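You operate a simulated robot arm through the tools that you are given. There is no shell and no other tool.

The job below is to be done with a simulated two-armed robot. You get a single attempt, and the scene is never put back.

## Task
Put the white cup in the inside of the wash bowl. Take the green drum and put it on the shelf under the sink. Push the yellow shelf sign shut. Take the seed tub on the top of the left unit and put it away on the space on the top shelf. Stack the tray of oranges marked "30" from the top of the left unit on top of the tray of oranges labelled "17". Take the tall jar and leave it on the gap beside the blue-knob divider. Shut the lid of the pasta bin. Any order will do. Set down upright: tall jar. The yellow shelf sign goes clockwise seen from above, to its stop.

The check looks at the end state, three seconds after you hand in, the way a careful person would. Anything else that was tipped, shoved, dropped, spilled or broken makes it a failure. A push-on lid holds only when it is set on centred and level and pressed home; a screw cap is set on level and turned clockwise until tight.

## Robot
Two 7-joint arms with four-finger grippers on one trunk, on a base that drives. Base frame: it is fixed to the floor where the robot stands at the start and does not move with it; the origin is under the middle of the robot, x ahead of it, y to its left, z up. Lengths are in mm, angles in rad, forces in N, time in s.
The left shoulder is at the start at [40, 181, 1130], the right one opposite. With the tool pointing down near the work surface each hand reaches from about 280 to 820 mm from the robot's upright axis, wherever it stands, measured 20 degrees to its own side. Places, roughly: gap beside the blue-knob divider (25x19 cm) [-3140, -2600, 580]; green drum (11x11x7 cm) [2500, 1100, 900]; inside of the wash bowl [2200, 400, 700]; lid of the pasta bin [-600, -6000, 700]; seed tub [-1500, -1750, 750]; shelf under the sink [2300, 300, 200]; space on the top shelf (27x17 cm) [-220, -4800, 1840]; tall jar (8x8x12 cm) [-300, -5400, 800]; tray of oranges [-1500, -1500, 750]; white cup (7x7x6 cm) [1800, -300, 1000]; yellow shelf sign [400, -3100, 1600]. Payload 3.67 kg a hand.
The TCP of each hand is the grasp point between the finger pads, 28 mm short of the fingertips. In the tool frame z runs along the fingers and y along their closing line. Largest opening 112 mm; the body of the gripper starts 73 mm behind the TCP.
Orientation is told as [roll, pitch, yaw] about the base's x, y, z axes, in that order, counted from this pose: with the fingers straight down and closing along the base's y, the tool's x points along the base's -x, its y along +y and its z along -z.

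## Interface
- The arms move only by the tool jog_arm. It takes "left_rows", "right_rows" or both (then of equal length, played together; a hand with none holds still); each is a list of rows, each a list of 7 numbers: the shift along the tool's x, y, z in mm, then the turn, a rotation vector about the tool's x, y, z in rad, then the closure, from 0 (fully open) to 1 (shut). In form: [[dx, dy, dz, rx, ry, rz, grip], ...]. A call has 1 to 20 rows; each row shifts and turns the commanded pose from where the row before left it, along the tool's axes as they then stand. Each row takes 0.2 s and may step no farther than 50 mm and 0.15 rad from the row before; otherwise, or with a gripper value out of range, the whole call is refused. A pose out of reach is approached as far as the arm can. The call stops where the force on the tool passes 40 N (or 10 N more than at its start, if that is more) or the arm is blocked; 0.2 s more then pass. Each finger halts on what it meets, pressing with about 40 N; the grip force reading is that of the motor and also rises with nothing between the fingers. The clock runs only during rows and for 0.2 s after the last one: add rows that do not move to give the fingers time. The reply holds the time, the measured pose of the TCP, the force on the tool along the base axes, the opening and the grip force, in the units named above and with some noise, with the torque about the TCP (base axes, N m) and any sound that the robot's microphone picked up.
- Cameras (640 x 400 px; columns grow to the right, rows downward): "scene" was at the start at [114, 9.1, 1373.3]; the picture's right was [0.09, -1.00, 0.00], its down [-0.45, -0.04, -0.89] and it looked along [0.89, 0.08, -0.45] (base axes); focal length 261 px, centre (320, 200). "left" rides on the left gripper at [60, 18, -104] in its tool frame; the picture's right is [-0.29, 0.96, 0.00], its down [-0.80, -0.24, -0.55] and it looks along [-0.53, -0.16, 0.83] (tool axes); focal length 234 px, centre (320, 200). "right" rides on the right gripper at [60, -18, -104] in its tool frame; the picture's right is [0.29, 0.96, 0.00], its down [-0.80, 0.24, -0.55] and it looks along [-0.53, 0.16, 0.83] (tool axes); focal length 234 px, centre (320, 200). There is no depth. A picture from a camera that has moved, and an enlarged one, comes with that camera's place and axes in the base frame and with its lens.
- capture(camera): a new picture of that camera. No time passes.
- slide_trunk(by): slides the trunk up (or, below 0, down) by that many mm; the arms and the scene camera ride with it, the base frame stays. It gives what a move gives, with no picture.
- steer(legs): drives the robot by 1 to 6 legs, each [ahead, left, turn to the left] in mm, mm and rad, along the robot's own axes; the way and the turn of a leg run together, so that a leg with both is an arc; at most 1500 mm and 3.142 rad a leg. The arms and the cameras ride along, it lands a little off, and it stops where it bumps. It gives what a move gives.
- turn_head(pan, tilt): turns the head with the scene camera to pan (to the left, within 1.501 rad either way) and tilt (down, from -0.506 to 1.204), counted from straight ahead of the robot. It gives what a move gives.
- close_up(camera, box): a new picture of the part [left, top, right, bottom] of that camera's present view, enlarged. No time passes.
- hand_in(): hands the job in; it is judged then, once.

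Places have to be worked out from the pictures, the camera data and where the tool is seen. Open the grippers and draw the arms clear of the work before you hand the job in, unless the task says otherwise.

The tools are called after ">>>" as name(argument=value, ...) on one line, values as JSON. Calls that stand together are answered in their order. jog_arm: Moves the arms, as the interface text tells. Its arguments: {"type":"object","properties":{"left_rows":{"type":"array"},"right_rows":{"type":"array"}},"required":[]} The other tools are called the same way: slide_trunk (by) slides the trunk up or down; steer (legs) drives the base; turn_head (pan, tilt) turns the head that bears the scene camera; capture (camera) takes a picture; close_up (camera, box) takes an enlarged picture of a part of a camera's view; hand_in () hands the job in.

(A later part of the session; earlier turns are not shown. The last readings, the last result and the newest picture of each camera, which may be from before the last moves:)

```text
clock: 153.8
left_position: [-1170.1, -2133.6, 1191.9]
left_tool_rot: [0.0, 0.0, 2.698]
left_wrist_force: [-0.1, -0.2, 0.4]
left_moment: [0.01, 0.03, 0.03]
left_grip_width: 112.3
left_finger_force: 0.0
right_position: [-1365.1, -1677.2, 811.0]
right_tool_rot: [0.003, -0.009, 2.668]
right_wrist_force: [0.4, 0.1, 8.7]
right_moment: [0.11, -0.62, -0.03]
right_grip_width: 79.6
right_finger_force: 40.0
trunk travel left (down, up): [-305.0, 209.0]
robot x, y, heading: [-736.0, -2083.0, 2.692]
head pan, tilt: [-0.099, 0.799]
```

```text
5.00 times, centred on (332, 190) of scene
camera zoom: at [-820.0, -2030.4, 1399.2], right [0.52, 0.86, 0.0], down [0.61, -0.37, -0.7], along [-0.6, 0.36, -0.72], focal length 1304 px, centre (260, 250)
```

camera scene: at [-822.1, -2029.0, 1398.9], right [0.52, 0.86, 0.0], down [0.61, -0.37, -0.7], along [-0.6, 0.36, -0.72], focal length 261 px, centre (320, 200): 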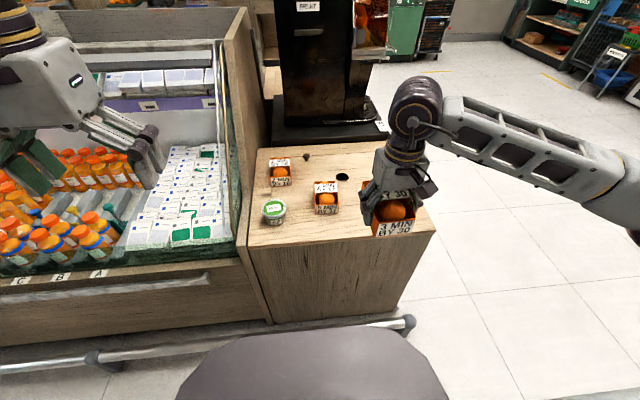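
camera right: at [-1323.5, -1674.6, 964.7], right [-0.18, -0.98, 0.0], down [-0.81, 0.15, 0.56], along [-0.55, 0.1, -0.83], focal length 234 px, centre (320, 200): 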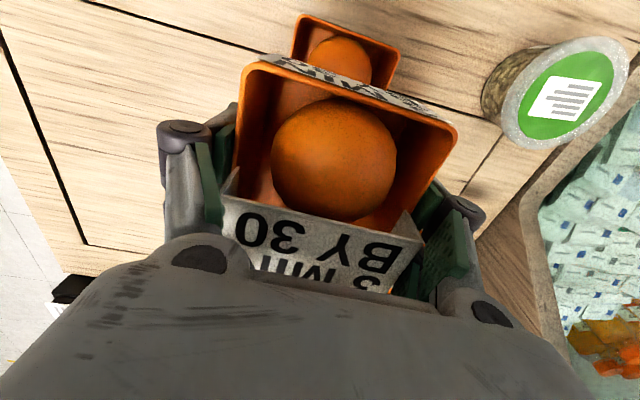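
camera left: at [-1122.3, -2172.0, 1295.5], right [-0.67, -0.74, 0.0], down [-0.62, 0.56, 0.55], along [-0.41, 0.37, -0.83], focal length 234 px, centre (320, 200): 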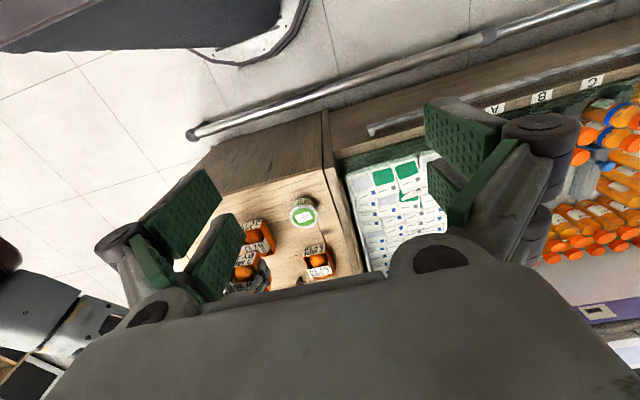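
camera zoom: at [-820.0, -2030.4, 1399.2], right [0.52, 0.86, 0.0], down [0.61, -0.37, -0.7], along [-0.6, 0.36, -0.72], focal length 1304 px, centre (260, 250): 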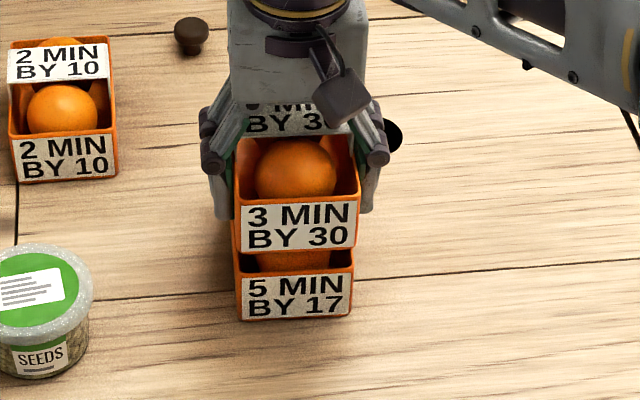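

Tray 30 is resting on tray 17 (about 9 N contact). I'll open the fingers and rise straight up.

>>> jog_arm(right_rows=[[0, 0, 0, 0, 0, 0, 0.25], [0, 0, 0, 0, 0, 0, 0.0], [0, 0, 0, 0, 0, 0, 0.0], [0, 0, -10, 0, 0, 0, 0.0], [0, 0, -20, 0, 0, 0, 0.0], [0, 0, -40, 0, 0, 0, 0.0], [0, 0, -45, 0, 0, 0, 0.0], [0, 0, -45, 0, 0, 0, 0.0], [0, 0, -45, 0, 0, 0, 0.0], [0, 0, -45, 0, 0, 0, 0.0]])

>>> close_up(camera="scene", box=[250, 120, 410, 240])

>>> capture(camera="right")

```text
clock: 156.0
left_position: [-1168.9, -2132.9, 1193.4]
left_tool_rot: [0.001, 0.0, 2.696]
left_wrist_force: [-0.5, -0.2, -0.4]
left_moment: [0.02, -0.03, 0.0]
left_grip_width: 112.1
left_finger_force: 0.1
right_position: [-1362.5, -1679.7, 1059.9]
right_tool_rot: [0.003, -0.007, 2.667]
right_wrist_force: [-0.3, -0.2, 0.0]
right_moment: [-0.03, 0.02, 0.01]
right_grip_width: 112.0
right_finger_force: 0.1
trunk travel left (down, up): [-305.0, 209.0]
robot x, y, heading: [-734.7, -2080.7, 2.691]
head pan, tilt: [-0.099, 0.799]
```

```text
3.33 times, centred on (330, 180) of scene
camera zoom: at [-820.1, -2030.7, 1399.1], right [0.52, 0.86, 0.0], down [0.61, -0.37, -0.7], along [-0.6, 0.36, -0.72], focal length 870 px, centre (287, 267)
```

zoom: 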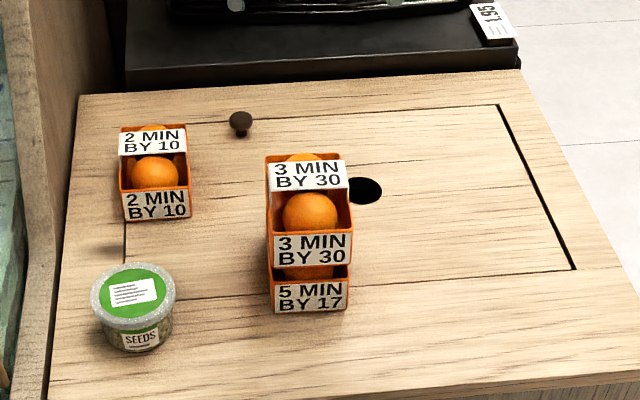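

```text
taken
camera right: at [-1299.4, -1690.3, 1164.0], right [-0.18, -0.98, 0.0], down [-0.81, 0.15, 0.56], along [-0.55, 0.1, -0.83], focal length 234 px, centre (320, 200)
```

right: 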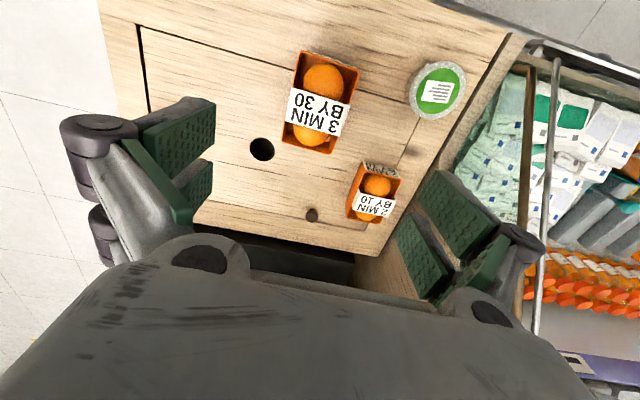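

The stack stands straight and stable. Next is the seed tub at about (-1398, -1860), roughly 85 mm across. I'll retract the right hand and tilt the left hand 55° forward, for the high shelf later.

>>> jog_arm(left_rows=[[0, 0, 0, 0, -0.15, 0, 0], [0, 0, 0, 0, -0.15, 0, 0], [0, 0, 0, 0, -0.15, 0, 0], [0, 0, 0, 0, -0.15, 0, 0], [0, 0, 0, 0, -0.15, 0, 0], [0, 0, 0, 0, -0.15, 0, 0], [0, 0, 0, 0, -0.06, 0, 0], [0, 0, 0, 0, 0, 0, 0.0]], right_rows=[[0, 0, -40, 0, 0, 0, 0], [0, 0, -40, 0, 0, 0, 0], [45, 0, -20, 0, 0, 0, 0], [45, 0, -20, 0, 0, 0, 0], [45, 0, 0, 0, 0, 0, 0], [45, 0, 0, 0, 0, 0, 0], [45, -20, 0, 0, 0, 0, 0], [45, -20, 0, 0, 0, 0, 0]])

>>> capture(camera="left")

>>> capture(camera="scene")

```text
clock: 157.8
left_position: [-1227.4, -2093.4, 1259.0]
left_tool_rot: [0.002, -0.959, 2.696]
left_wrist_force: [0.2, 0.5, 0.6]
left_moment: [0.01, 0.03, -0.01]
left_grip_width: 112.1
left_finger_force: 0.1
left hand out of reach, approached as far as the arm can: row 4, 5, 6, 7
right_position: [-1102.0, -1765.9, 1175.0]
right_tool_rot: [0.003, -0.008, 2.665]
right_wrist_force: [0.6, 0.1, 0.0]
right_moment: [-0.03, 0.05, 0.0]
right_grip_width: 112.0
right_finger_force: 0.1
trunk travel left (down, up): [-305.0, 209.0]
robot x, y, heading: [-735.5, -2079.8, 2.694]
head pan, tilt: [-0.099, 0.799]
```

```text
taken
camera left: at [-1125.8, -2159.8, 1268.1], right [-0.56, -0.79, 0.24], down [0.1, 0.22, 0.97], along [-0.82, 0.57, -0.04], focal length 234 px, centre (320, 200)
```

left: 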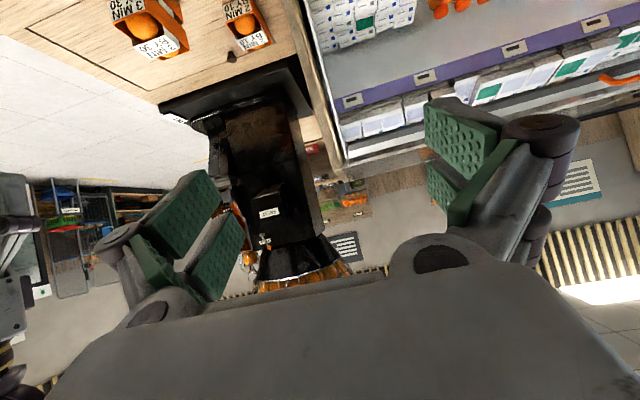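

```text
taken
camera scene: at [-818.9, -2029.1, 1399.1], right [0.52, 0.86, 0.0], down [0.61, -0.37, -0.7], along [-0.6, 0.36, -0.72], focal length 261 px, centre (320, 200)
```

scene: 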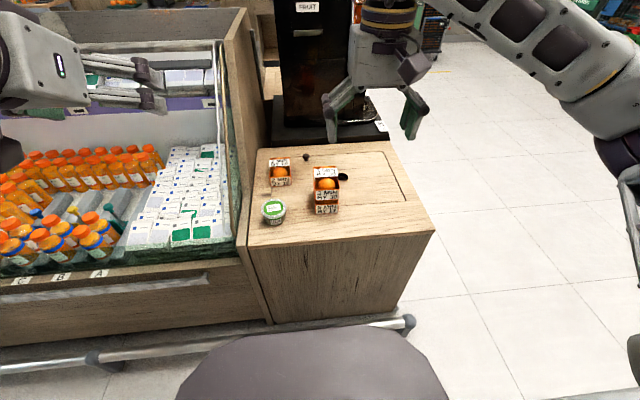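

The left arm couldn't tilt fully so close to the body. I'll move it forward and to the right, then read its pose again.

>>> jog_arm(left_rows=[[-25, 0, 35.5, 0, 0, 0, 0], [-25, 0, 35.5, 0, 0, 0, 0], [-25, 0, 35.5, 0, 0, 0, 0], [0, -45, 0, 0, 0, 0, 0], [0, -45, 0, 0, 0, 0, 0], [0, -45, 0, 0, 0, 0, 0], [0, 0, 0, 0, 0, 0, 0.1]])

>>> capture(camera="left")

```text
clock: 159.4
left_position: [-1287.1, -1916.9, 1258.3]
left_tool_rot: [-0.002, -0.959, 2.7]
left_wrist_force: [-0.3, -0.3, 0.2]
left_moment: [0.05, 0.01, -0.02]
left_grip_width: 100.8
left_finger_force: 0.2
right_position: [-1102.9, -1768.3, 1175.9]
right_tool_rot: [0.003, -0.006, 2.668]
right_wrist_force: [-0.2, -1.0, -0.2]
right_moment: [0.06, 0.0, -0.01]
right_grip_width: 112.0
right_finger_force: 0.2
trunk travel left (down, up): [-305.0, 209.0]
robot x, y, heading: [-734.8, -2083.2, 2.696]
head pan, tilt: [-0.099, 0.799]
```

```text
taken
camera left: at [-1186.5, -1983.1, 1268.3], right [-0.56, -0.79, 0.23], down [0.1, 0.22, 0.97], along [-0.82, 0.57, -0.04], focal length 234 px, centre (320, 200)
```

left: 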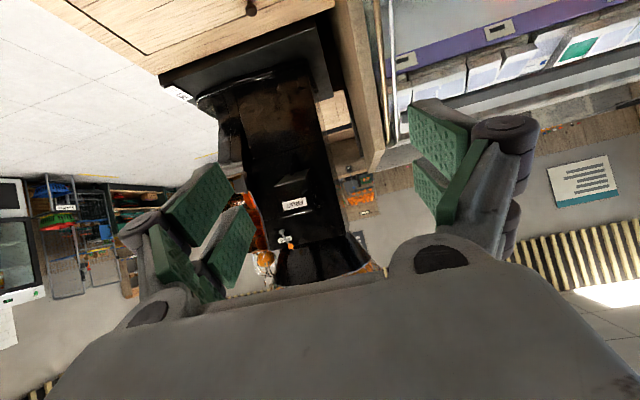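

The hand is now at F=570, L=88. I'll lower it to a pre-grasp pose in front of the tub, at z≈800.

>>> jog_arm(left_rows=[[37.4, 0, 26.2, 0, 0, 0, 0.1], [37.4, 0, 26.2, 0, 0, 0, 0.1], [37.4, 0, 26.2, 0, 0, 0, 0.1], [37.4, 0, 26.2, 0, 0, 0, 0.1], [37.4, 0, 26.2, 0, 0, 0, 0.1], [37.4, 0, 26.2, 0, 0, 0, 0.1], [37.4, 0, 26.2, 0, 0, 0, 0.1], [37.4, 0, 26.2, 0, 0, 0, 0.1], [37.4, 0, 26.2, 0, 0, 0, 0.1], [0, 0, 0, 0, 0, 0, 0.1]])

>>> capture(camera="left")

>>> capture(camera="scene")

```text
clock: 161.6
left_position: [-1287.0, -1915.4, 845.4]
left_tool_rot: [-0.001, -0.96, 2.696]
left_wrist_force: [0.4, -0.2, 0.9]
left_moment: [0.05, 0.03, 0.04]
left_grip_width: 100.5
left_finger_force: 0.0
right_position: [-1103.0, -1768.2, 1176.3]
right_tool_rot: [0.005, -0.007, 2.666]
right_wrist_force: [0.4, -0.8, -0.9]
right_moment: [0.02, 0.01, -0.01]
right_grip_width: 111.6
right_finger_force: 0.1
trunk travel left (down, up): [-305.0, 209.0]
robot x, y, heading: [-737.8, -2080.7, 2.698]
head pan, tilt: [-0.099, 0.799]
```

```text
taken
camera left: at [-1186.1, -1981.6, 856.2], right [-0.56, -0.79, 0.24], down [0.1, 0.22, 0.97], along [-0.82, 0.57, -0.04], focal length 234 px, centre (320, 200)
```

left: 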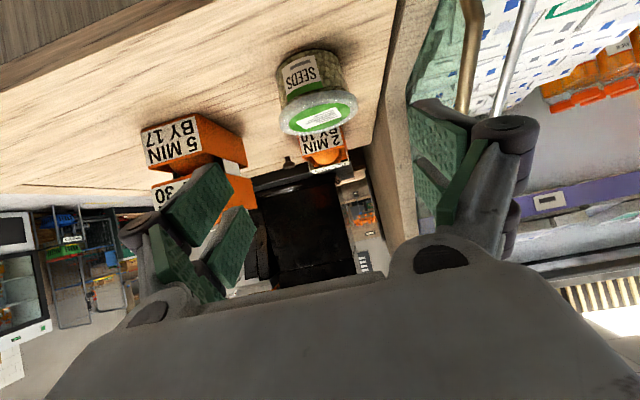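

```text
taken
camera scene: at [-820.7, -2029.7, 1399.1], right [0.52, 0.86, 0.0], down [0.61, -0.37, -0.7], along [-0.6, 0.36, -0.72], focal length 261 px, centre (320, 200)
```

scene: 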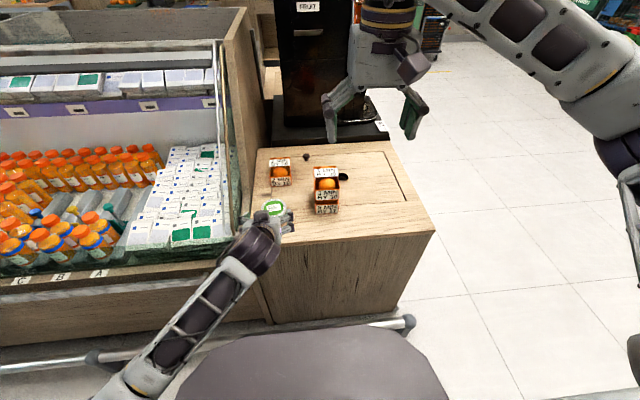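

The tub is laterally centred and about 118 mm ahead. I'll advance partway along the finger axis and check.

>>> jog_arm(left_rows=[[12, 0, 30, 0, 0, 0, 0.1], [12, 0, 30, 0, 0, 0, 0.1], [0, 0, 20, 0, 0, 0, 0.1], [0, 0, 0, 0, 0, 0, 0.1]])

>>> capture(camera="left")

>>> close_up(camera="scene", box=[220, 150, 340, 250])

```text
clock: 162.6
left_position: [-1332.3, -1894.9, 780.6]
left_tool_rot: [0.0, -0.961, 2.697]
left_wrist_force: [0.7, -0.1, 0.5]
left_moment: [-0.05, -0.02, 0.03]
left_grip_width: 100.8
left_finger_force: 0.2
right_position: [-1102.3, -1766.7, 1176.7]
right_tool_rot: [0.004, -0.007, 2.666]
right_wrist_force: [-0.6, -0.8, 0.2]
right_moment: [-0.04, -0.02, -0.01]
right_grip_width: 112.1
right_finger_force: 0.0
trunk travel left (down, up): [-305.0, 209.0]
robot x, y, heading: [-738.6, -2076.1, 2.695]
head pan, tilt: [-0.099, 0.799]
```

```text
taken
camera left: at [-1231.9, -1960.2, 790.8], right [-0.56, -0.79, 0.24], down [0.1, 0.22, 0.97], along [-0.82, 0.57, -0.04], focal length 234 px, centre (320, 200)
```

left: 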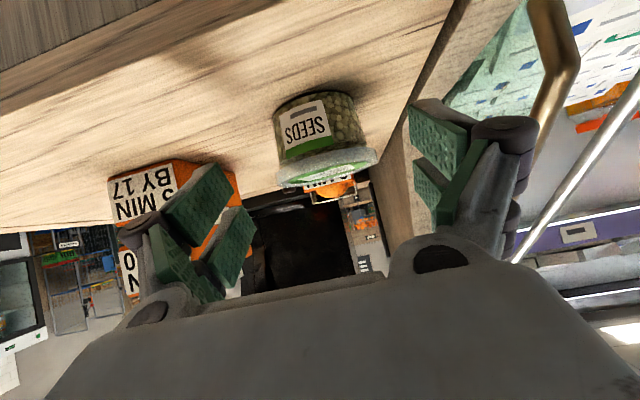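

```text
4.00 times, centred on (280, 200) of scene
camera zoom: at [-820.4, -2030.0, 1399.1], right [0.52, 0.86, 0.0], down [0.61, -0.37, -0.7], along [-0.6, 0.36, -0.72], focal length 1043 px, centre (480, 200)
```

zoom: 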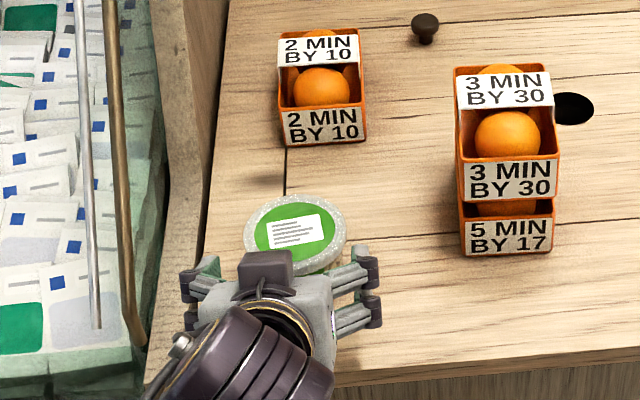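

The tub is centred between the fingers with about 80 mm to go. I'll advance along the finger axis and close.

>>> jog_arm(left_rows=[[1, 0, 20, 0, 0, 0, 0.1], [1, 0, 20, 0, 0, 0, 0.1], [1, 0, 20, 0, 0, 0, 0.1], [0, 0, 18, 0, 0, 0, 0.1], [0, 0, 0, 0, 0, 0, 0.1]])

>>> capture(camera="left")

>>> close_up(camera="scene", box=[220, 150, 340, 250])

```text
clock: 163.8
left_position: [-1391.0, -1865.3, 739.1]
left_tool_rot: [-0.004, -0.964, 2.699]
left_wrist_force: [5.6, -2.9, 20.6]
left_moment: [-0.12, -0.23, 0.25]
left_grip_width: 102.0
left_finger_force: 12.2
right_position: [-1101.8, -1768.1, 1177.4]
right_tool_rot: [0.003, -0.009, 2.664]
right_wrist_force: [0.2, -0.4, -0.1]
right_moment: [-0.04, -0.02, -0.03]
right_grip_width: 111.9
right_finger_force: 0.0
trunk travel left (down, up): [-305.0, 209.0]
robot x, y, heading: [-735.5, -2082.8, 2.699]
head pan, tilt: [-0.099, 0.799]
```

```text
taken
camera left: at [-1289.5, -1932.2, 747.1], right [-0.56, -0.79, 0.23], down [0.1, 0.21, 0.97], along [-0.82, 0.57, -0.04], focal length 234 px, centre (320, 200)
```

left: 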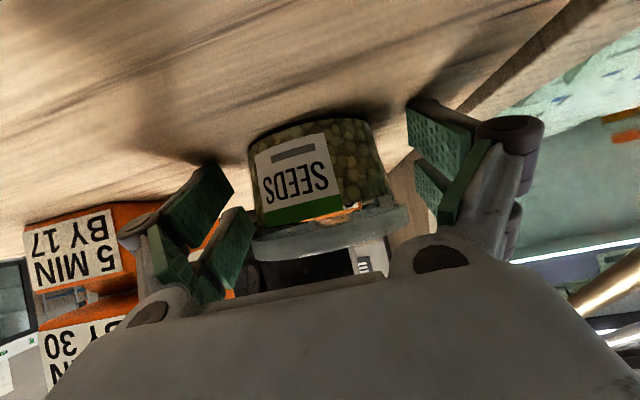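

```text
4.00 times, centred on (280, 200) of scene
camera zoom: at [-819.5, -2030.3, 1399.3], right [0.52, 0.86, 0.0], down [0.61, -0.37, -0.7], along [-0.6, 0.36, -0.72], focal length 1043 px, centre (480, 200)
```

zoom: 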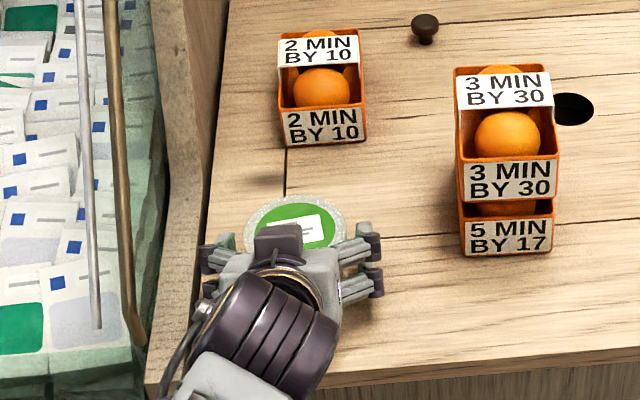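

A fingertip or the lid side is pressing (about 20 N). I'll ease up 4 mm and then close on the tub.

>>> jog_arm(left_rows=[[-3.3, 0, -2.3, 0, 0, 0, 0.1], [0, 0, 0, 0, 0, 0, 0.25], [0, 0, 0, 0, 0, 0, 1], [0, 0, 0, 0, 0, 0, 1], [0, 0, 0, 0, 0, 0, 1]])

>>> capture(camera="left")

>>> close_up(camera="scene", box=[220, 150, 340, 250])

```text
clock: 165.0
left_position: [-1387.6, -1865.5, 741.5]
left_tool_rot: [-0.002, -0.966, 2.697]
left_wrist_force: [8.4, -3.8, 26.3]
left_moment: [-0.27, 0.03, -0.01]
left_grip_width: 83.1
left_finger_force: 39.9
right_position: [-1100.0, -1768.0, 1177.1]
right_tool_rot: [0.002, -0.011, 2.664]
right_wrist_force: [0.2, -0.3, -0.2]
right_moment: [0.02, 0.02, 0.01]
right_grip_width: 112.0
right_finger_force: 0.1
trunk travel left (down, up): [-305.0, 209.0]
robot x, y, heading: [-738.6, -2081.4, 2.697]
head pan, tilt: [-0.099, 0.799]
```

```text
taken
camera left: at [-1287.5, -1933.3, 751.0], right [-0.56, -0.79, 0.24], down [0.1, 0.22, 0.97], along [-0.82, 0.57, -0.04], focal length 234 px, centre (320, 200)
```

left: 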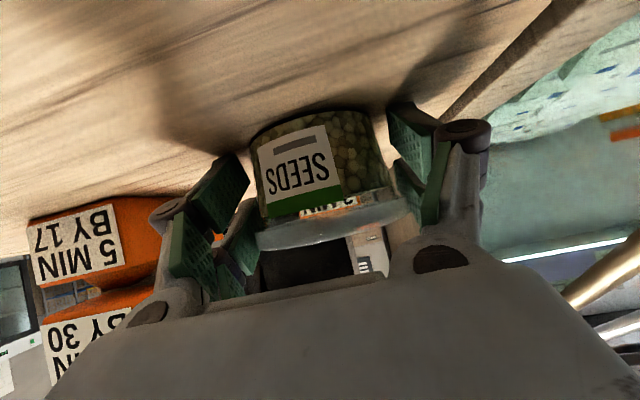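

```text
4.00 times, centred on (280, 200) of scene
camera zoom: at [-816.8, -2031.0, 1399.4], right [0.52, 0.86, 0.0], down [0.61, -0.37, -0.7], along [-0.6, 0.36, -0.71], focal length 1043 px, centre (480, 200)
```

zoom: 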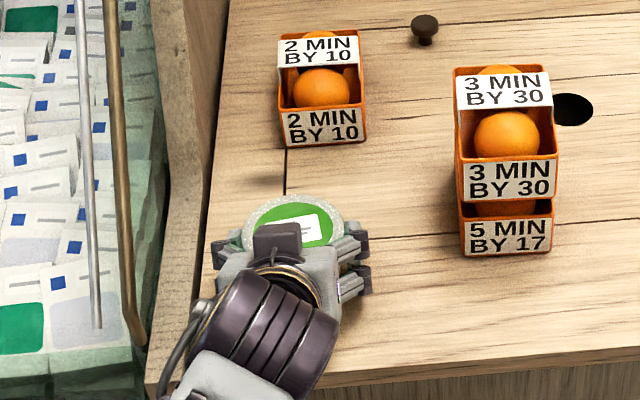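

The fingertips rest on the counter and the pads hold the tub at its lid rim (83 mm). I'll lift a little and see whether the whole tub comes up.

>>> jog_arm(left_rows=[[-3.3, 0, -2.3, 0, 0, 0, 1], [-6, 0, -4.2, 0, 0, 0, 1], [-10, 0, -7, 0, 0, 0, 1], [-16, 0, -11.5, 0, 0, 0, 1], [0, 0, 0, 0, 0, 0, 1]])

>>> capture(camera="left")

>>> close_up(camera="scene", box=[220, 140, 340, 240])

```text
clock: 166.2
left_position: [-1389.1, -1866.6, 780.6]
left_tool_rot: [0.0, -0.957, 2.697]
left_wrist_force: [-0.4, 0.2, -1.0]
left_moment: [-0.02, -0.02, -0.01]
left_grip_width: 82.9
left_finger_force: 39.6
right_position: [-1103.1, -1767.4, 1174.9]
right_tool_rot: [0.002, -0.006, 2.667]
right_wrist_force: [-0.2, -0.1, -0.1]
right_moment: [0.01, 0.01, 0.02]
right_grip_width: 112.1
right_finger_force: 0.0
trunk travel left (down, up): [-305.0, 209.0]
robot x, y, heading: [-736.3, -2080.2, 2.695]
head pan, tilt: [-0.099, 0.799]
```

```text
taken
camera left: at [-1288.6, -1934.4, 790.7], right [-0.56, -0.79, 0.24], down [0.1, 0.22, 0.97], along [-0.82, 0.57, -0.05], focal length 234 px, centre (320, 200)
```

left: 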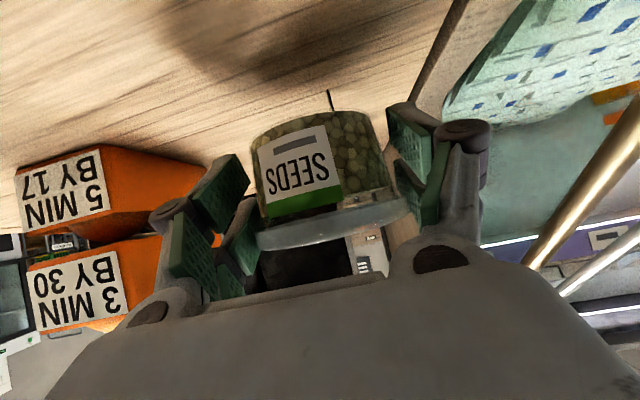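

```text
4.00 times, centred on (280, 190) of scene
camera zoom: at [-820.9, -2029.8, 1399.0], right [0.52, 0.86, 0.0], down [0.61, -0.37, -0.7], along [-0.6, 0.36, -0.72], focal length 1043 px, centre (480, 240)
```

zoom: 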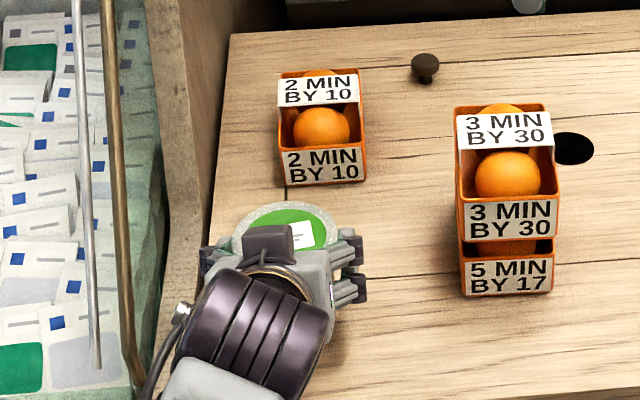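

The whole tub came up. I'll raise it to about z=950, back off into the aisle and turn to face down the aisle toward the shelves.

>>> jog_arm(left_rows=[[-37.4, 0, -26.2, 0, 0, 0, 1], [-37.4, 0, -26.2, 0, 0, 0, 1], [-37.4, 0, -26.2, 0, 0, 0, 1], [-37.4, 0, -26.2, 0, 0, 0, 1], [0, 0, 0, 0, 0, 0, 1]])

>>> steer(legs=[[-350, 0, 0], [0, 0, 1.571]])

>>> turn_head(pan=0.5, tilt=0.15)

>>> capture(camera="scene")

```text
clock: 167.4
left_position: [-1390.2, -1867.2, 964.1]
left_tool_rot: [-0.003, -0.958, 2.698]
left_wrist_force: [0.2, 0.1, -1.6]
left_moment: [0.02, 0.03, -0.01]
left_grip_width: 83.0
left_finger_force: 39.9
right_position: [-1104.4, -1767.0, 1175.8]
right_tool_rot: [0.003, -0.007, 2.666]
right_wrist_force: [-0.5, 1.4, 0.4]
right_moment: [0.05, 0.0, 0.02]
right_grip_width: 112.0
right_finger_force: 0.1
trunk travel left (down, up): [-305.0, 209.0]
robot x, y, heading: [-738.0, -2080.7, 2.704]
head pan, tilt: [-0.099, 0.799]
```

```text
clock: 173.9
left_position: [-637.4, -2885.9, 965.8]
left_tool_rot: [0.0, -0.956, -2.024]
left_wrist_force: [0.0, -0.8, -1.0]
left_moment: [0.02, 0.0, 0.01]
left_grip_width: 82.9
left_finger_force: 40.2
right_position: [-735.1, -2598.1, 1175.6]
right_tool_rot: [0.003, -0.007, -2.057]
right_wrist_force: [-0.5, 0.1, -0.2]
right_moment: [0.03, 0.01, 0.03]
right_grip_width: 111.7
right_finger_force: 0.1
trunk travel left (down, up): [-305.0, 209.0]
robot x, y, heading: [-417.0, -2234.1, -2.025]
head pan, tilt: [-0.099, 0.799]
```

```text
clock: 174.9
left_position: [-636.2, -2885.6, 964.3]
left_tool_rot: [0.002, -0.959, -2.024]
left_wrist_force: [-1.0, 0.2, -0.4]
left_moment: [0.0, -0.01, -0.03]
left_grip_width: 83.0
left_finger_force: 39.8
right_position: [-734.4, -2599.0, 1176.1]
right_tool_rot: [0.003, -0.007, -2.057]
right_wrist_force: [0.5, -1.3, -0.2]
right_moment: [0.02, 0.02, 0.04]
right_grip_width: 111.9
right_finger_force: 0.1
trunk travel left (down, up): [-305.0, 209.0]
robot x, y, heading: [-417.1, -2232.3, -2.024]
head pan, tilt: [0.499, 0.15]
```

```text
taken
camera scene: at [-420.3, -2343.9, 1457.3], right [-1.0, -0.04, 0.0], down [-0.01, 0.15, -0.99], along [0.04, -0.99, -0.15], focal length 261 px, centre (320, 200)
```

scene: 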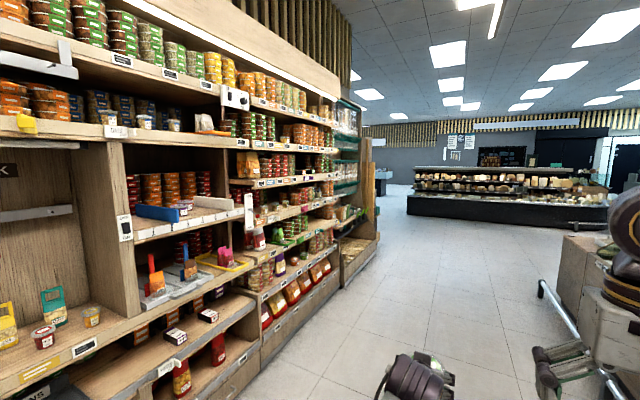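

The yellow shelf sign should be near the left of this view. I'll zoom in there and turn the head more to the left.

>>> close_up(camera="scene", box=[0, 30, 260, 190])

>>> turn_head(pan=1.2, tilt=0.1)

>>> capture(camera="scene")

```text
2.46 times, centred on (130, 110) of scene
camera zoom: at [-420.3, -2343.9, 1457.3], right [-1.0, -0.04, 0.0], down [-0.01, 0.15, -0.99], along [0.04, -0.99, -0.15], focal length 642 px, centre (788, 422)
```

zoom: 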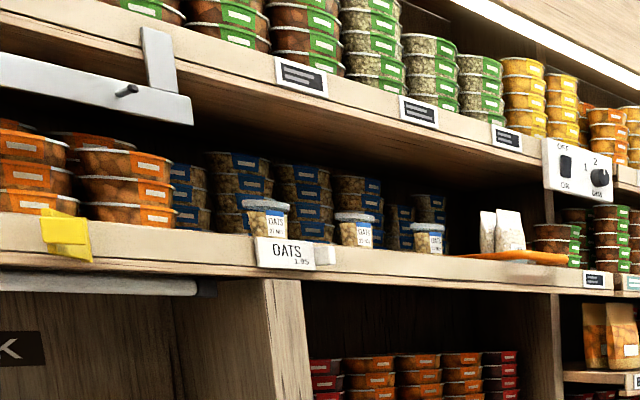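

```text
clock: 176.0
left_position: [-637.7, -2887.1, 963.9]
left_tool_rot: [-0.002, -0.959, -2.025]
left_wrist_force: [0.3, -0.6, -1.3]
left_moment: [0.02, 0.01, -0.02]
left_grip_width: 83.0
left_finger_force: 40.2
right_position: [-733.7, -2597.6, 1175.6]
right_tool_rot: [0.003, -0.008, -2.057]
right_wrist_force: [0.3, 0.2, -1.0]
right_moment: [-0.03, -0.04, 0.01]
right_grip_width: 112.2
right_finger_force: 0.1
trunk travel left (down, up): [-305.0, 209.0]
robot x, y, heading: [-415.7, -2232.5, -2.023]
head pan, tilt: [1.201, 0.099]
```

```text
taken
camera scene: at [-361.9, -2318.9, 1462.1], right [-0.73, -0.68, 0.0], down [-0.07, 0.07, -0.99], along [0.68, -0.73, -0.1], focal length 261 px, centre (320, 200)
```

scene: 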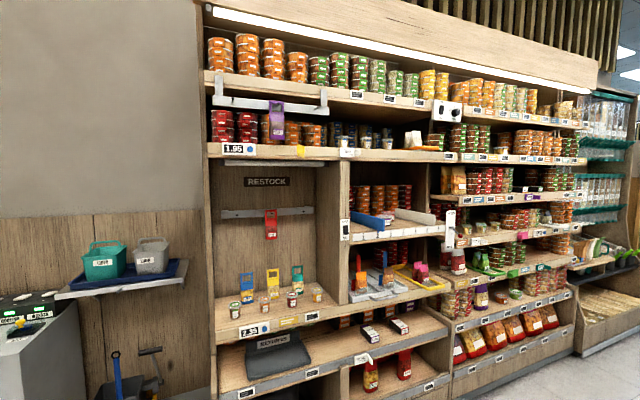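

The full shelf run is visible. I'll zoom in on the yellow sign and on the far end of the top shelf.

>>> close_up(camera="scene", box=[200, 70, 380, 200])

>>> close_up(camera="scene", box=[420, 50, 640, 200])

```text
3.08 times, centred on (290, 135) of scene
camera zoom: at [-361.9, -2318.9, 1462.1], right [-0.73, -0.68, 0.0], down [-0.07, 0.07, -0.99], along [0.68, -0.73, -0.1], focal length 803 px, centre (412, 400)
```

zoom: 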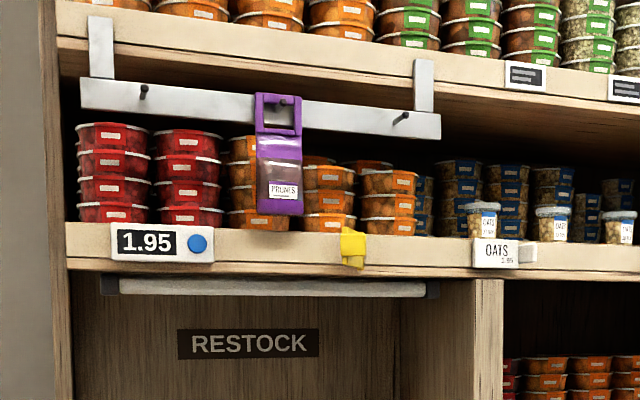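

```text
2.67 times, centred on (530, 125) of scene
camera zoom: at [-361.9, -2318.9, 1462.1], right [-0.73, -0.68, 0.0], down [-0.07, 0.07, -0.99], along [0.68, -0.73, -0.1], focal length 696 px, centre (-240, 400)
```

zoom: 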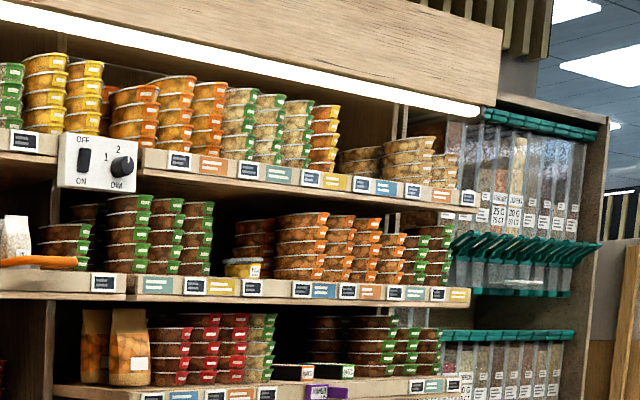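

The yellow sign is a small flag on the front edge of the second shelf, at about (460, -3081, 1558). I'll turn to face the shelf and move over to look at it from closer.

>>> steer(legs=[[0, 0, 1.578], [150, -250, 0]])

>>> turn_head(pan=-0.15, tilt=0.0)

>>> capture(camera="scene")

>>> close_up(camera="scene", box=[220, 100, 420, 225])

```text
clock: 182.2
left_position: [266.8, -2733.7, 964.8]
left_tool_rot: [-0.001, -0.958, -0.442]
left_wrist_force: [-0.7, -0.7, -1.6]
left_moment: [0.0, 0.0, 0.02]
left_grip_width: 82.8
left_finger_force: 40.0
right_position: [-20.8, -2835.8, 1175.6]
right_tool_rot: [0.003, -0.007, -0.472]
right_wrist_force: [-0.2, 0.5, -0.5]
right_moment: [0.02, 0.01, -0.01]
right_grip_width: 111.9
right_finger_force: 0.0
trunk travel left (down, up): [-305.0, 209.0]
robot x, y, heading: [-388.1, -2524.5, -0.434]
head pan, tilt: [1.201, 0.099]
```

```text
clock: 183.8
left_position: [267.1, -2733.7, 964.2]
left_tool_rot: [0.0, -0.959, -0.441]
left_wrist_force: [-0.5, 0.4, -1.6]
left_moment: [0.04, 0.02, 0.01]
left_grip_width: 82.9
left_finger_force: 40.0
right_position: [-20.4, -2835.7, 1176.1]
right_tool_rot: [0.005, -0.008, -0.47]
right_wrist_force: [0.6, -0.1, -0.1]
right_moment: [0.04, 0.0, 0.01]
right_grip_width: 112.2
right_finger_force: 0.0
trunk travel left (down, up): [-305.0, 209.0]
robot x, y, heading: [-389.1, -2525.7, -0.439]
head pan, tilt: [-0.15, 0.0]
```

```text
taken
camera scene: at [-293.4, -2581.6, 1471.1], right [-0.56, -0.83, 0.0], down [0.0, 0.0, -1.0], along [0.83, -0.56, 0.0], focal length 261 px, centre (320, 200)
```

scene: 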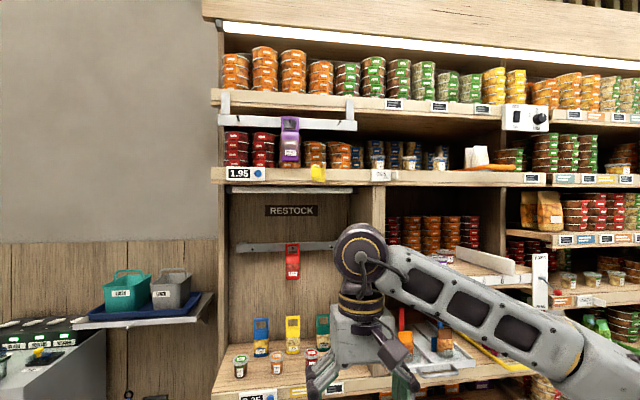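

```text
3.20 times, centred on (320, 162) of scene
camera zoom: at [-293.4, -2581.6, 1471.1], right [-0.56, -0.83, 0.0], down [0.0, 0.0, -1.0], along [0.83, -0.56, 0.0], focal length 835 px, centre (320, 320)
```

zoom: 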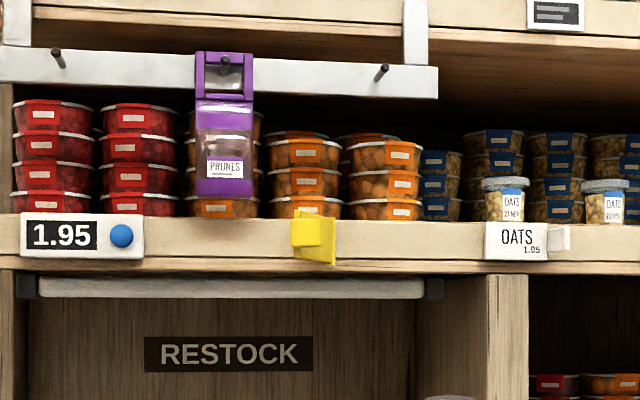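

The yellow flag sticks out from the shelf edge. I'll zoom in much more closely to find its hinge side.

>>> close_up(camera="scene", box=[300, 155, 340, 190])

>>> close_up(camera="scene", box=[360, 155, 410, 195])

```text
11.43 times, centred on (320, 172) of scene
camera zoom: at [-293.4, -2581.6, 1471.1], right [-0.56, -0.83, 0.0], down [0.0, 0.0, -1.0], along [0.83, -0.56, 0.0], focal length 2981 px, centre (320, 514)
```

zoom: 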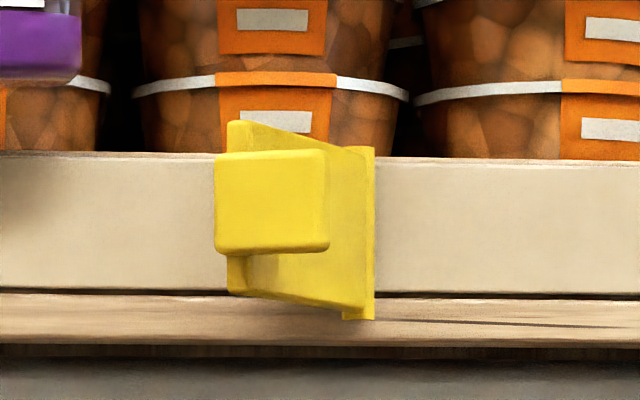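

```text
10.00 times, centred on (385, 175) of scene
camera zoom: at [-293.4, -2581.6, 1471.1], right [-0.56, -0.83, 0.0], down [0.0, 0.0, -1.0], along [0.83, -0.56, 0.0], focal length 2608 px, centre (-330, 450)
```

zoom: 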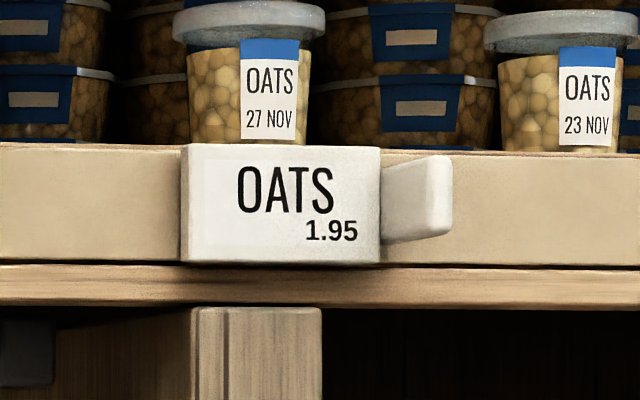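

The flag is hinged at its right edge and sticks out to the left at about 45°, with a pull tab near its free end. Pushing the free end toward the shelf closes it clockwise. I'll raise the trunk and point the right hand's fingers forward.

>>> slide_trunk(by=200)

>>> jog_arm(right_rows=[[-47, 0, 0, 0, 0, 0, 0.5], [-47, 0, 0, 0, 0, 0, 1], [-47, 0, 0, 0, 0, 0, 1], [-47, 0, 0, 0, 0, 0, 1], [0, 0, 0, 0, -0.15, 0, 1], [0, 0, 0, 0, -0.15, 0, 1], [0, 0, 0, 0, -0.15, 0, 1], [0, 0, 0, 0, -0.15, 0, 1], [0, 0, 0, 0, -0.15, 0, 1], [0, 0, 0, 0, -0.15, 0, 1], [0, 0, 0, 0, -0.15, 0, 1], [0, 0, 0, 0, -0.15, 0, 1], [0, 0, 0, 0, -0.15, 0, 1], [0, 0, 0, 0, -0.15, 0, 1], [0, 0, 0, 0, -0.07, 0, 1], [0, 0, 0, 0, 0, 0, 1]])

>>> capture(camera="scene")

```text
clock: 185.9
left_position: [267.0, -2734.1, 1164.0]
left_tool_rot: [-0.001, -0.958, -0.441]
left_wrist_force: [-0.7, -0.7, -0.9]
left_moment: [0.02, 0.02, 0.02]
left_grip_width: 83.3
left_finger_force: 40.1
right_position: [-20.1, -2835.5, 1376.9]
right_tool_rot: [0.004, -0.009, -0.471]
right_wrist_force: [0.1, -0.2, 0.4]
right_moment: [0.02, 0.02, 0.01]
right_grip_width: 111.9
right_finger_force: 0.1
trunk travel left (down, up): [-505.0, 9.0]
robot x, y, heading: [-391.2, -2526.3, -0.438]
head pan, tilt: [-0.15, 0.0]
```

```text
clock: 189.5
left_position: [263.4, -2737.1, 1165.0]
left_tool_rot: [0.003, -0.96, -0.447]
left_wrist_force: [0.2, -0.4, -1.7]
left_moment: [0.0, -0.04, 0.01]
left_grip_width: 83.0
left_finger_force: 40.6
right_position: [147.2, -2886.4, 1295.4]
right_tool_rot: [0.366, -1.422, -0.782]
right_wrist_force: [0.8, -0.4, 0.1]
right_moment: [0.0, -0.01, 0.02]
right_grip_width: 0.0
right_finger_force: 35.8
trunk travel left (down, up): [-505.0, 9.0]
robot x, y, heading: [-392.0, -2526.1, -0.439]
head pan, tilt: [-0.15, 0.0]
stopped in row 16 (right hand): the arm was blocked; the commanded pose is now the measured one
```

```text
taken
camera scene: at [-296.3, -2585.9, 1671.3], right [-0.56, -0.83, 0.0], down [0.0, 0.0, -1.0], along [0.83, -0.56, 0.0], focal length 261 px, centre (320, 200)
```

scene: 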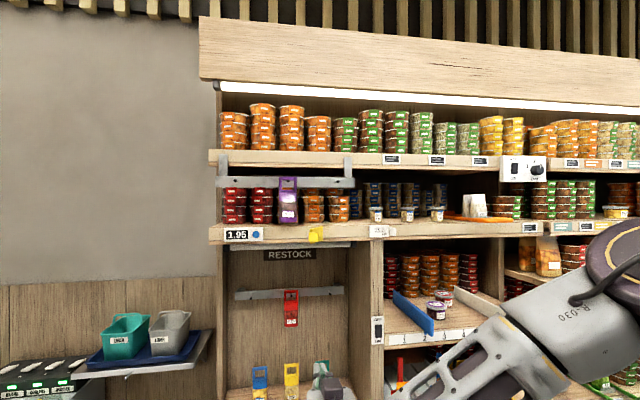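

The right arm was blocked near the end of its rotation. I'll look at where it is before continuing.

>>> turn_head(pan=-0.5, tilt=0.7)

>>> capture(camera="scene")

>>> capture(camera="right")

>>> capture(camera="left")

```text
clock: 190.6
left_position: [265.9, -2735.3, 1164.7]
left_tool_rot: [-0.002, -0.959, -0.439]
left_wrist_force: [-0.3, -0.3, -0.9]
left_moment: [0.0, 0.02, 0.04]
left_grip_width: 83.0
left_finger_force: 40.2
right_position: [148.5, -2883.8, 1296.3]
right_tool_rot: [0.355, -1.421, -0.771]
right_wrist_force: [0.0, -1.0, -0.4]
right_moment: [-0.04, 0.01, 0.02]
right_grip_width: 0.0
right_finger_force: 36.2
trunk travel left (down, up): [-505.0, 9.0]
robot x, y, heading: [-394.6, -2523.6, -0.445]
head pan, tilt: [-0.499, 0.7]
```

```text
taken
camera scene: at [-318.4, -2600.6, 1607.5], right [-0.81, -0.59, 0.0], down [-0.38, 0.52, -0.77], along [0.45, -0.62, -0.64], focal length 261 px, centre (320, 200)
```

scene: 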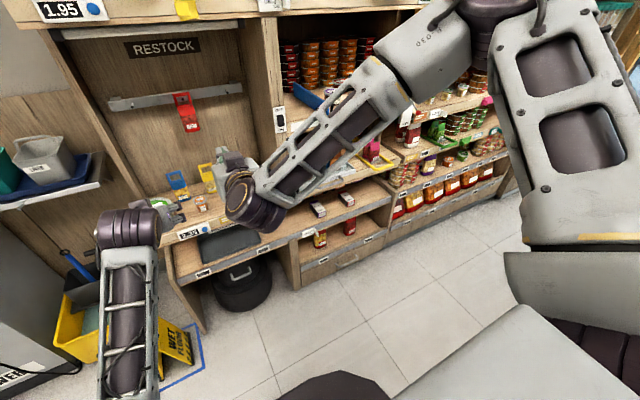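

```text
taken
camera right: at [41.6, -2852.1, 1251.3], right [0.36, 0.9, -0.24], down [-0.32, 0.36, 0.88], along [0.88, -0.24, 0.42], focal length 234 px, centre (320, 200)
```

right: 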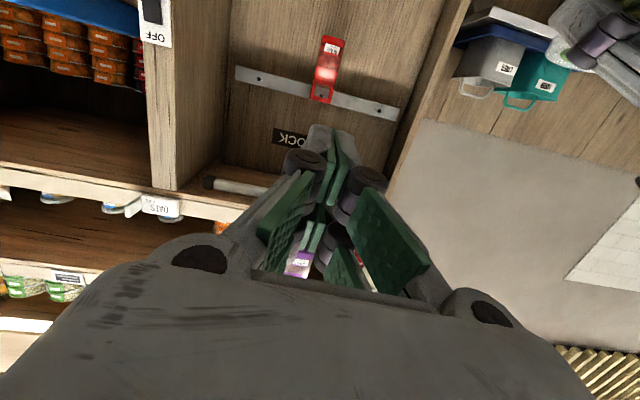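

```text
taken
camera left: at [166.3, -2666.6, 1174.6], right [0.56, 0.8, 0.24], down [-0.1, -0.22, 0.97], along [0.82, -0.56, -0.04], focal length 234 px, centre (320, 200)
```

left: 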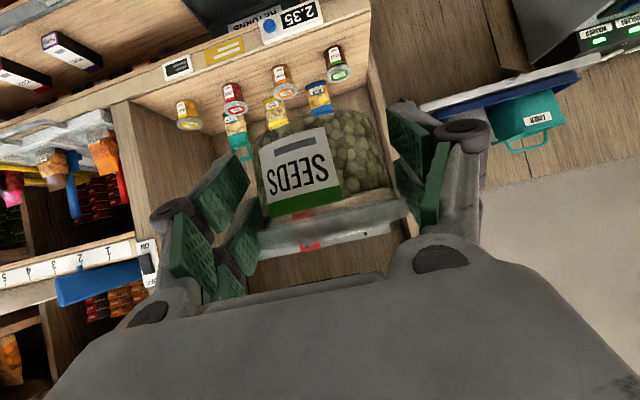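

The right hand now points forward horizontally (about 8° down). I'll level it and raise it to the sign's height, z≈1558.

>>> jog_arm(right_rows=[[0, 0, 0, 0, -0.14, 0, 1], [-45, 0, 0, 0, 0, 0, 1], [-45, 0, 0, 0, 0, 0, 1], [-45, 0, 0, 0, 0, 0, 1], [-45, 0, 0, 0, 0, 0, 1], [-45, 0, 0, 0, 0, 0, 1], [-37, 0, 0, 0, 0, 0, 1], [0, 0, 0, 0, 0, 0, 1]])

>>> turn_head(pan=-0.3, tilt=0.15)

>>> capture(camera="scene")

>>> capture(camera="right")

```text
clock: 192.4
left_position: [266.1, -2734.7, 1164.4]
left_tool_rot: [-0.001, -0.96, -0.442]
left_wrist_force: [0.6, 0.1, -1.1]
left_moment: [0.03, 0.01, -0.04]
left_grip_width: 82.8
left_finger_force: 39.8
right_position: [147.5, -2878.0, 1567.6]
right_tool_rot: [1.563, -1.519, -1.983]
right_wrist_force: [0.6, 0.1, 0.1]
right_moment: [0.01, -0.01, 0.02]
right_grip_width: 0.1
right_finger_force: 35.5
right hand out of reach, approached as far as the arm can: row 1
trunk travel left (down, up): [-505.0, 9.0]
robot x, y, heading: [-387.5, -2521.8, -0.44]
head pan, tilt: [-0.499, 0.7]
```

```text
clock: 193.4
left_position: [265.7, -2734.9, 1165.3]
left_tool_rot: [0.0, -0.96, -0.441]
left_wrist_force: [-0.6, -0.9, -0.8]
left_moment: [0.0, 0.01, 0.01]
left_grip_width: 83.1
left_finger_force: 40.0
right_position: [148.3, -2876.8, 1567.7]
right_tool_rot: [1.572, -1.52, -1.993]
right_wrist_force: [-0.2, 0.1, 0.2]
right_moment: [-0.01, -0.01, -0.02]
right_grip_width: 0.2
right_finger_force: 35.5
trunk travel left (down, up): [-505.0, 9.0]
robot x, y, heading: [-388.9, -2523.6, -0.436]
head pan, tilt: [-0.3, 0.15]
```

```text
taken
camera scene: at [-299.8, -2593.9, 1657.5], right [-0.68, -0.74, 0.0], down [-0.11, 0.1, -0.99], along [0.73, -0.67, -0.15], focal length 261 px, centre (320, 200)
```

scene: 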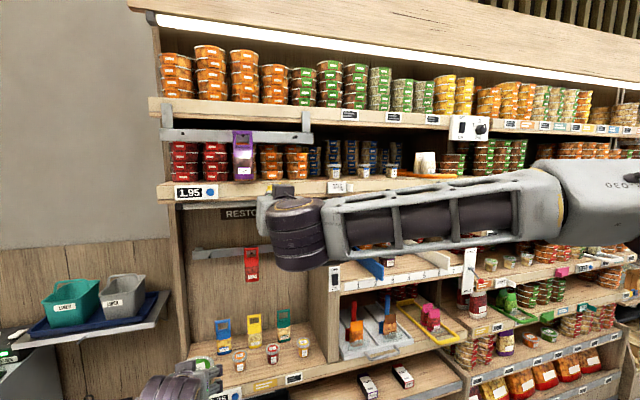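

```text
taken
camera right: at [47.7, -2848.9, 1507.1], right [0.4, 0.89, -0.24], down [-0.42, 0.41, 0.81], along [0.81, -0.22, 0.54], focal length 234 px, centre (320, 200)
```

right: 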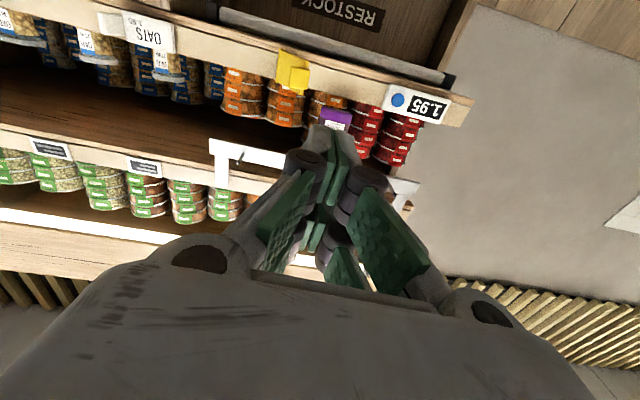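

The fingers are now level and aimed at the shelf. The tab is about 280 mm ahead and 30 mm to the right; I'll advance 210 mm and then check.

>>> jog_arm(right_rows=[[8, -32, 0, 0, 0, 0, 1], [0, 0, 42, 0, 0, 0, 1], [0, 0, 42, 0, 0, 0, 1], [0, 0, 42, 0, 0, 0, 1], [0, 0, 42, 0, 0, 0, 1], [0, 0, 42, 0, 0, 0, 1], [0, 0, 0, 0, 0, 0, 1]])

>>> capture(camera="right")

>>> turn_head(pan=-0.1, tilt=0.15)

>>> close_up(camera="scene", box=[220, 100, 420, 260])

```text
clock: 195.0
left_position: [266.2, -2734.5, 1166.1]
left_tool_rot: [0.0, -0.961, -0.44]
left_wrist_force: [-0.3, -0.1, -1.9]
left_moment: [-0.01, -0.02, -0.02]
left_grip_width: 82.8
left_finger_force: 40.4
right_position: [325.7, -2993.0, 1558.9]
right_tool_rot: [1.595, -1.519, -2.013]
right_wrist_force: [-0.1, 0.6, -0.1]
right_moment: [0.02, 0.02, 0.01]
right_grip_width: 0.0
right_finger_force: 35.4
trunk travel left (down, up): [-505.0, 9.0]
robot x, y, heading: [-386.0, -2524.1, -0.444]
head pan, tilt: [-0.3, 0.15]
```

```text
taken
camera right: at [224.8, -2964.1, 1498.7], right [0.4, 0.89, -0.24], down [-0.43, 0.41, 0.81], along [0.81, -0.22, 0.54], focal length 234 px, centre (320, 200)
```

right: 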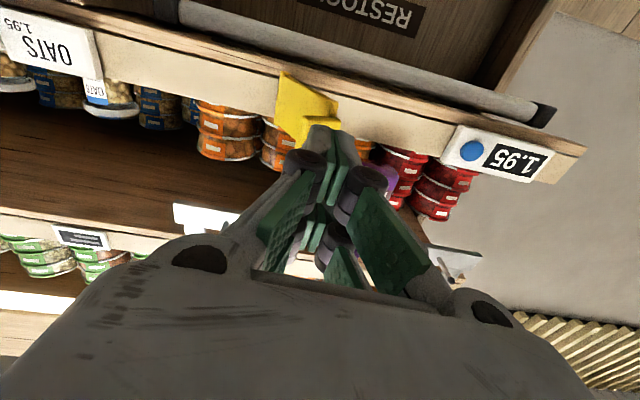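

```text
clock: 195.7
left_position: [266.6, -2733.7, 1165.1]
left_tool_rot: [0.001, -0.959, -0.44]
left_wrist_force: [-0.6, 0.4, -1.2]
left_moment: [0.02, 0.0, 0.0]
left_grip_width: 83.0
left_finger_force: 40.2
right_position: [325.2, -2992.7, 1559.9]
right_tool_rot: [1.58, -1.52, -2.0]
right_wrist_force: [0.5, 0.7, 0.3]
right_moment: [0.01, -0.01, 0.01]
right_grip_width: 0.0
right_finger_force: 35.4
trunk travel left (down, up): [-505.0, 9.0]
robot x, y, heading: [-386.4, -2523.1, -0.442]
head pan, tilt: [-0.099, 0.15]
```

```text
2.50 times, centred on (320, 180) of scene
camera zoom: at [-289.3, -2579.3, 1657.6], right [-0.52, -0.86, 0.0], down [-0.13, 0.08, -0.99], along [0.85, -0.51, -0.15], focal length 652 px, centre (320, 250)
```

zoom: 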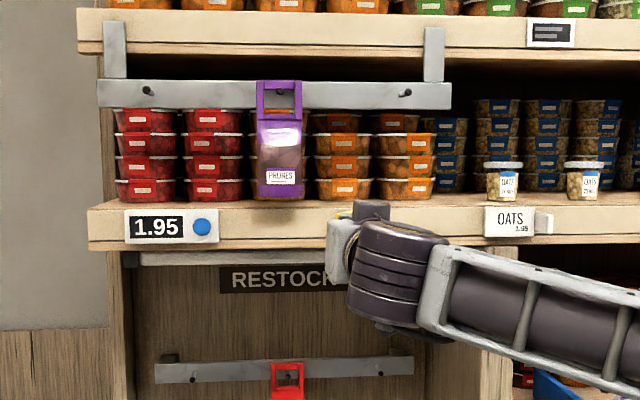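

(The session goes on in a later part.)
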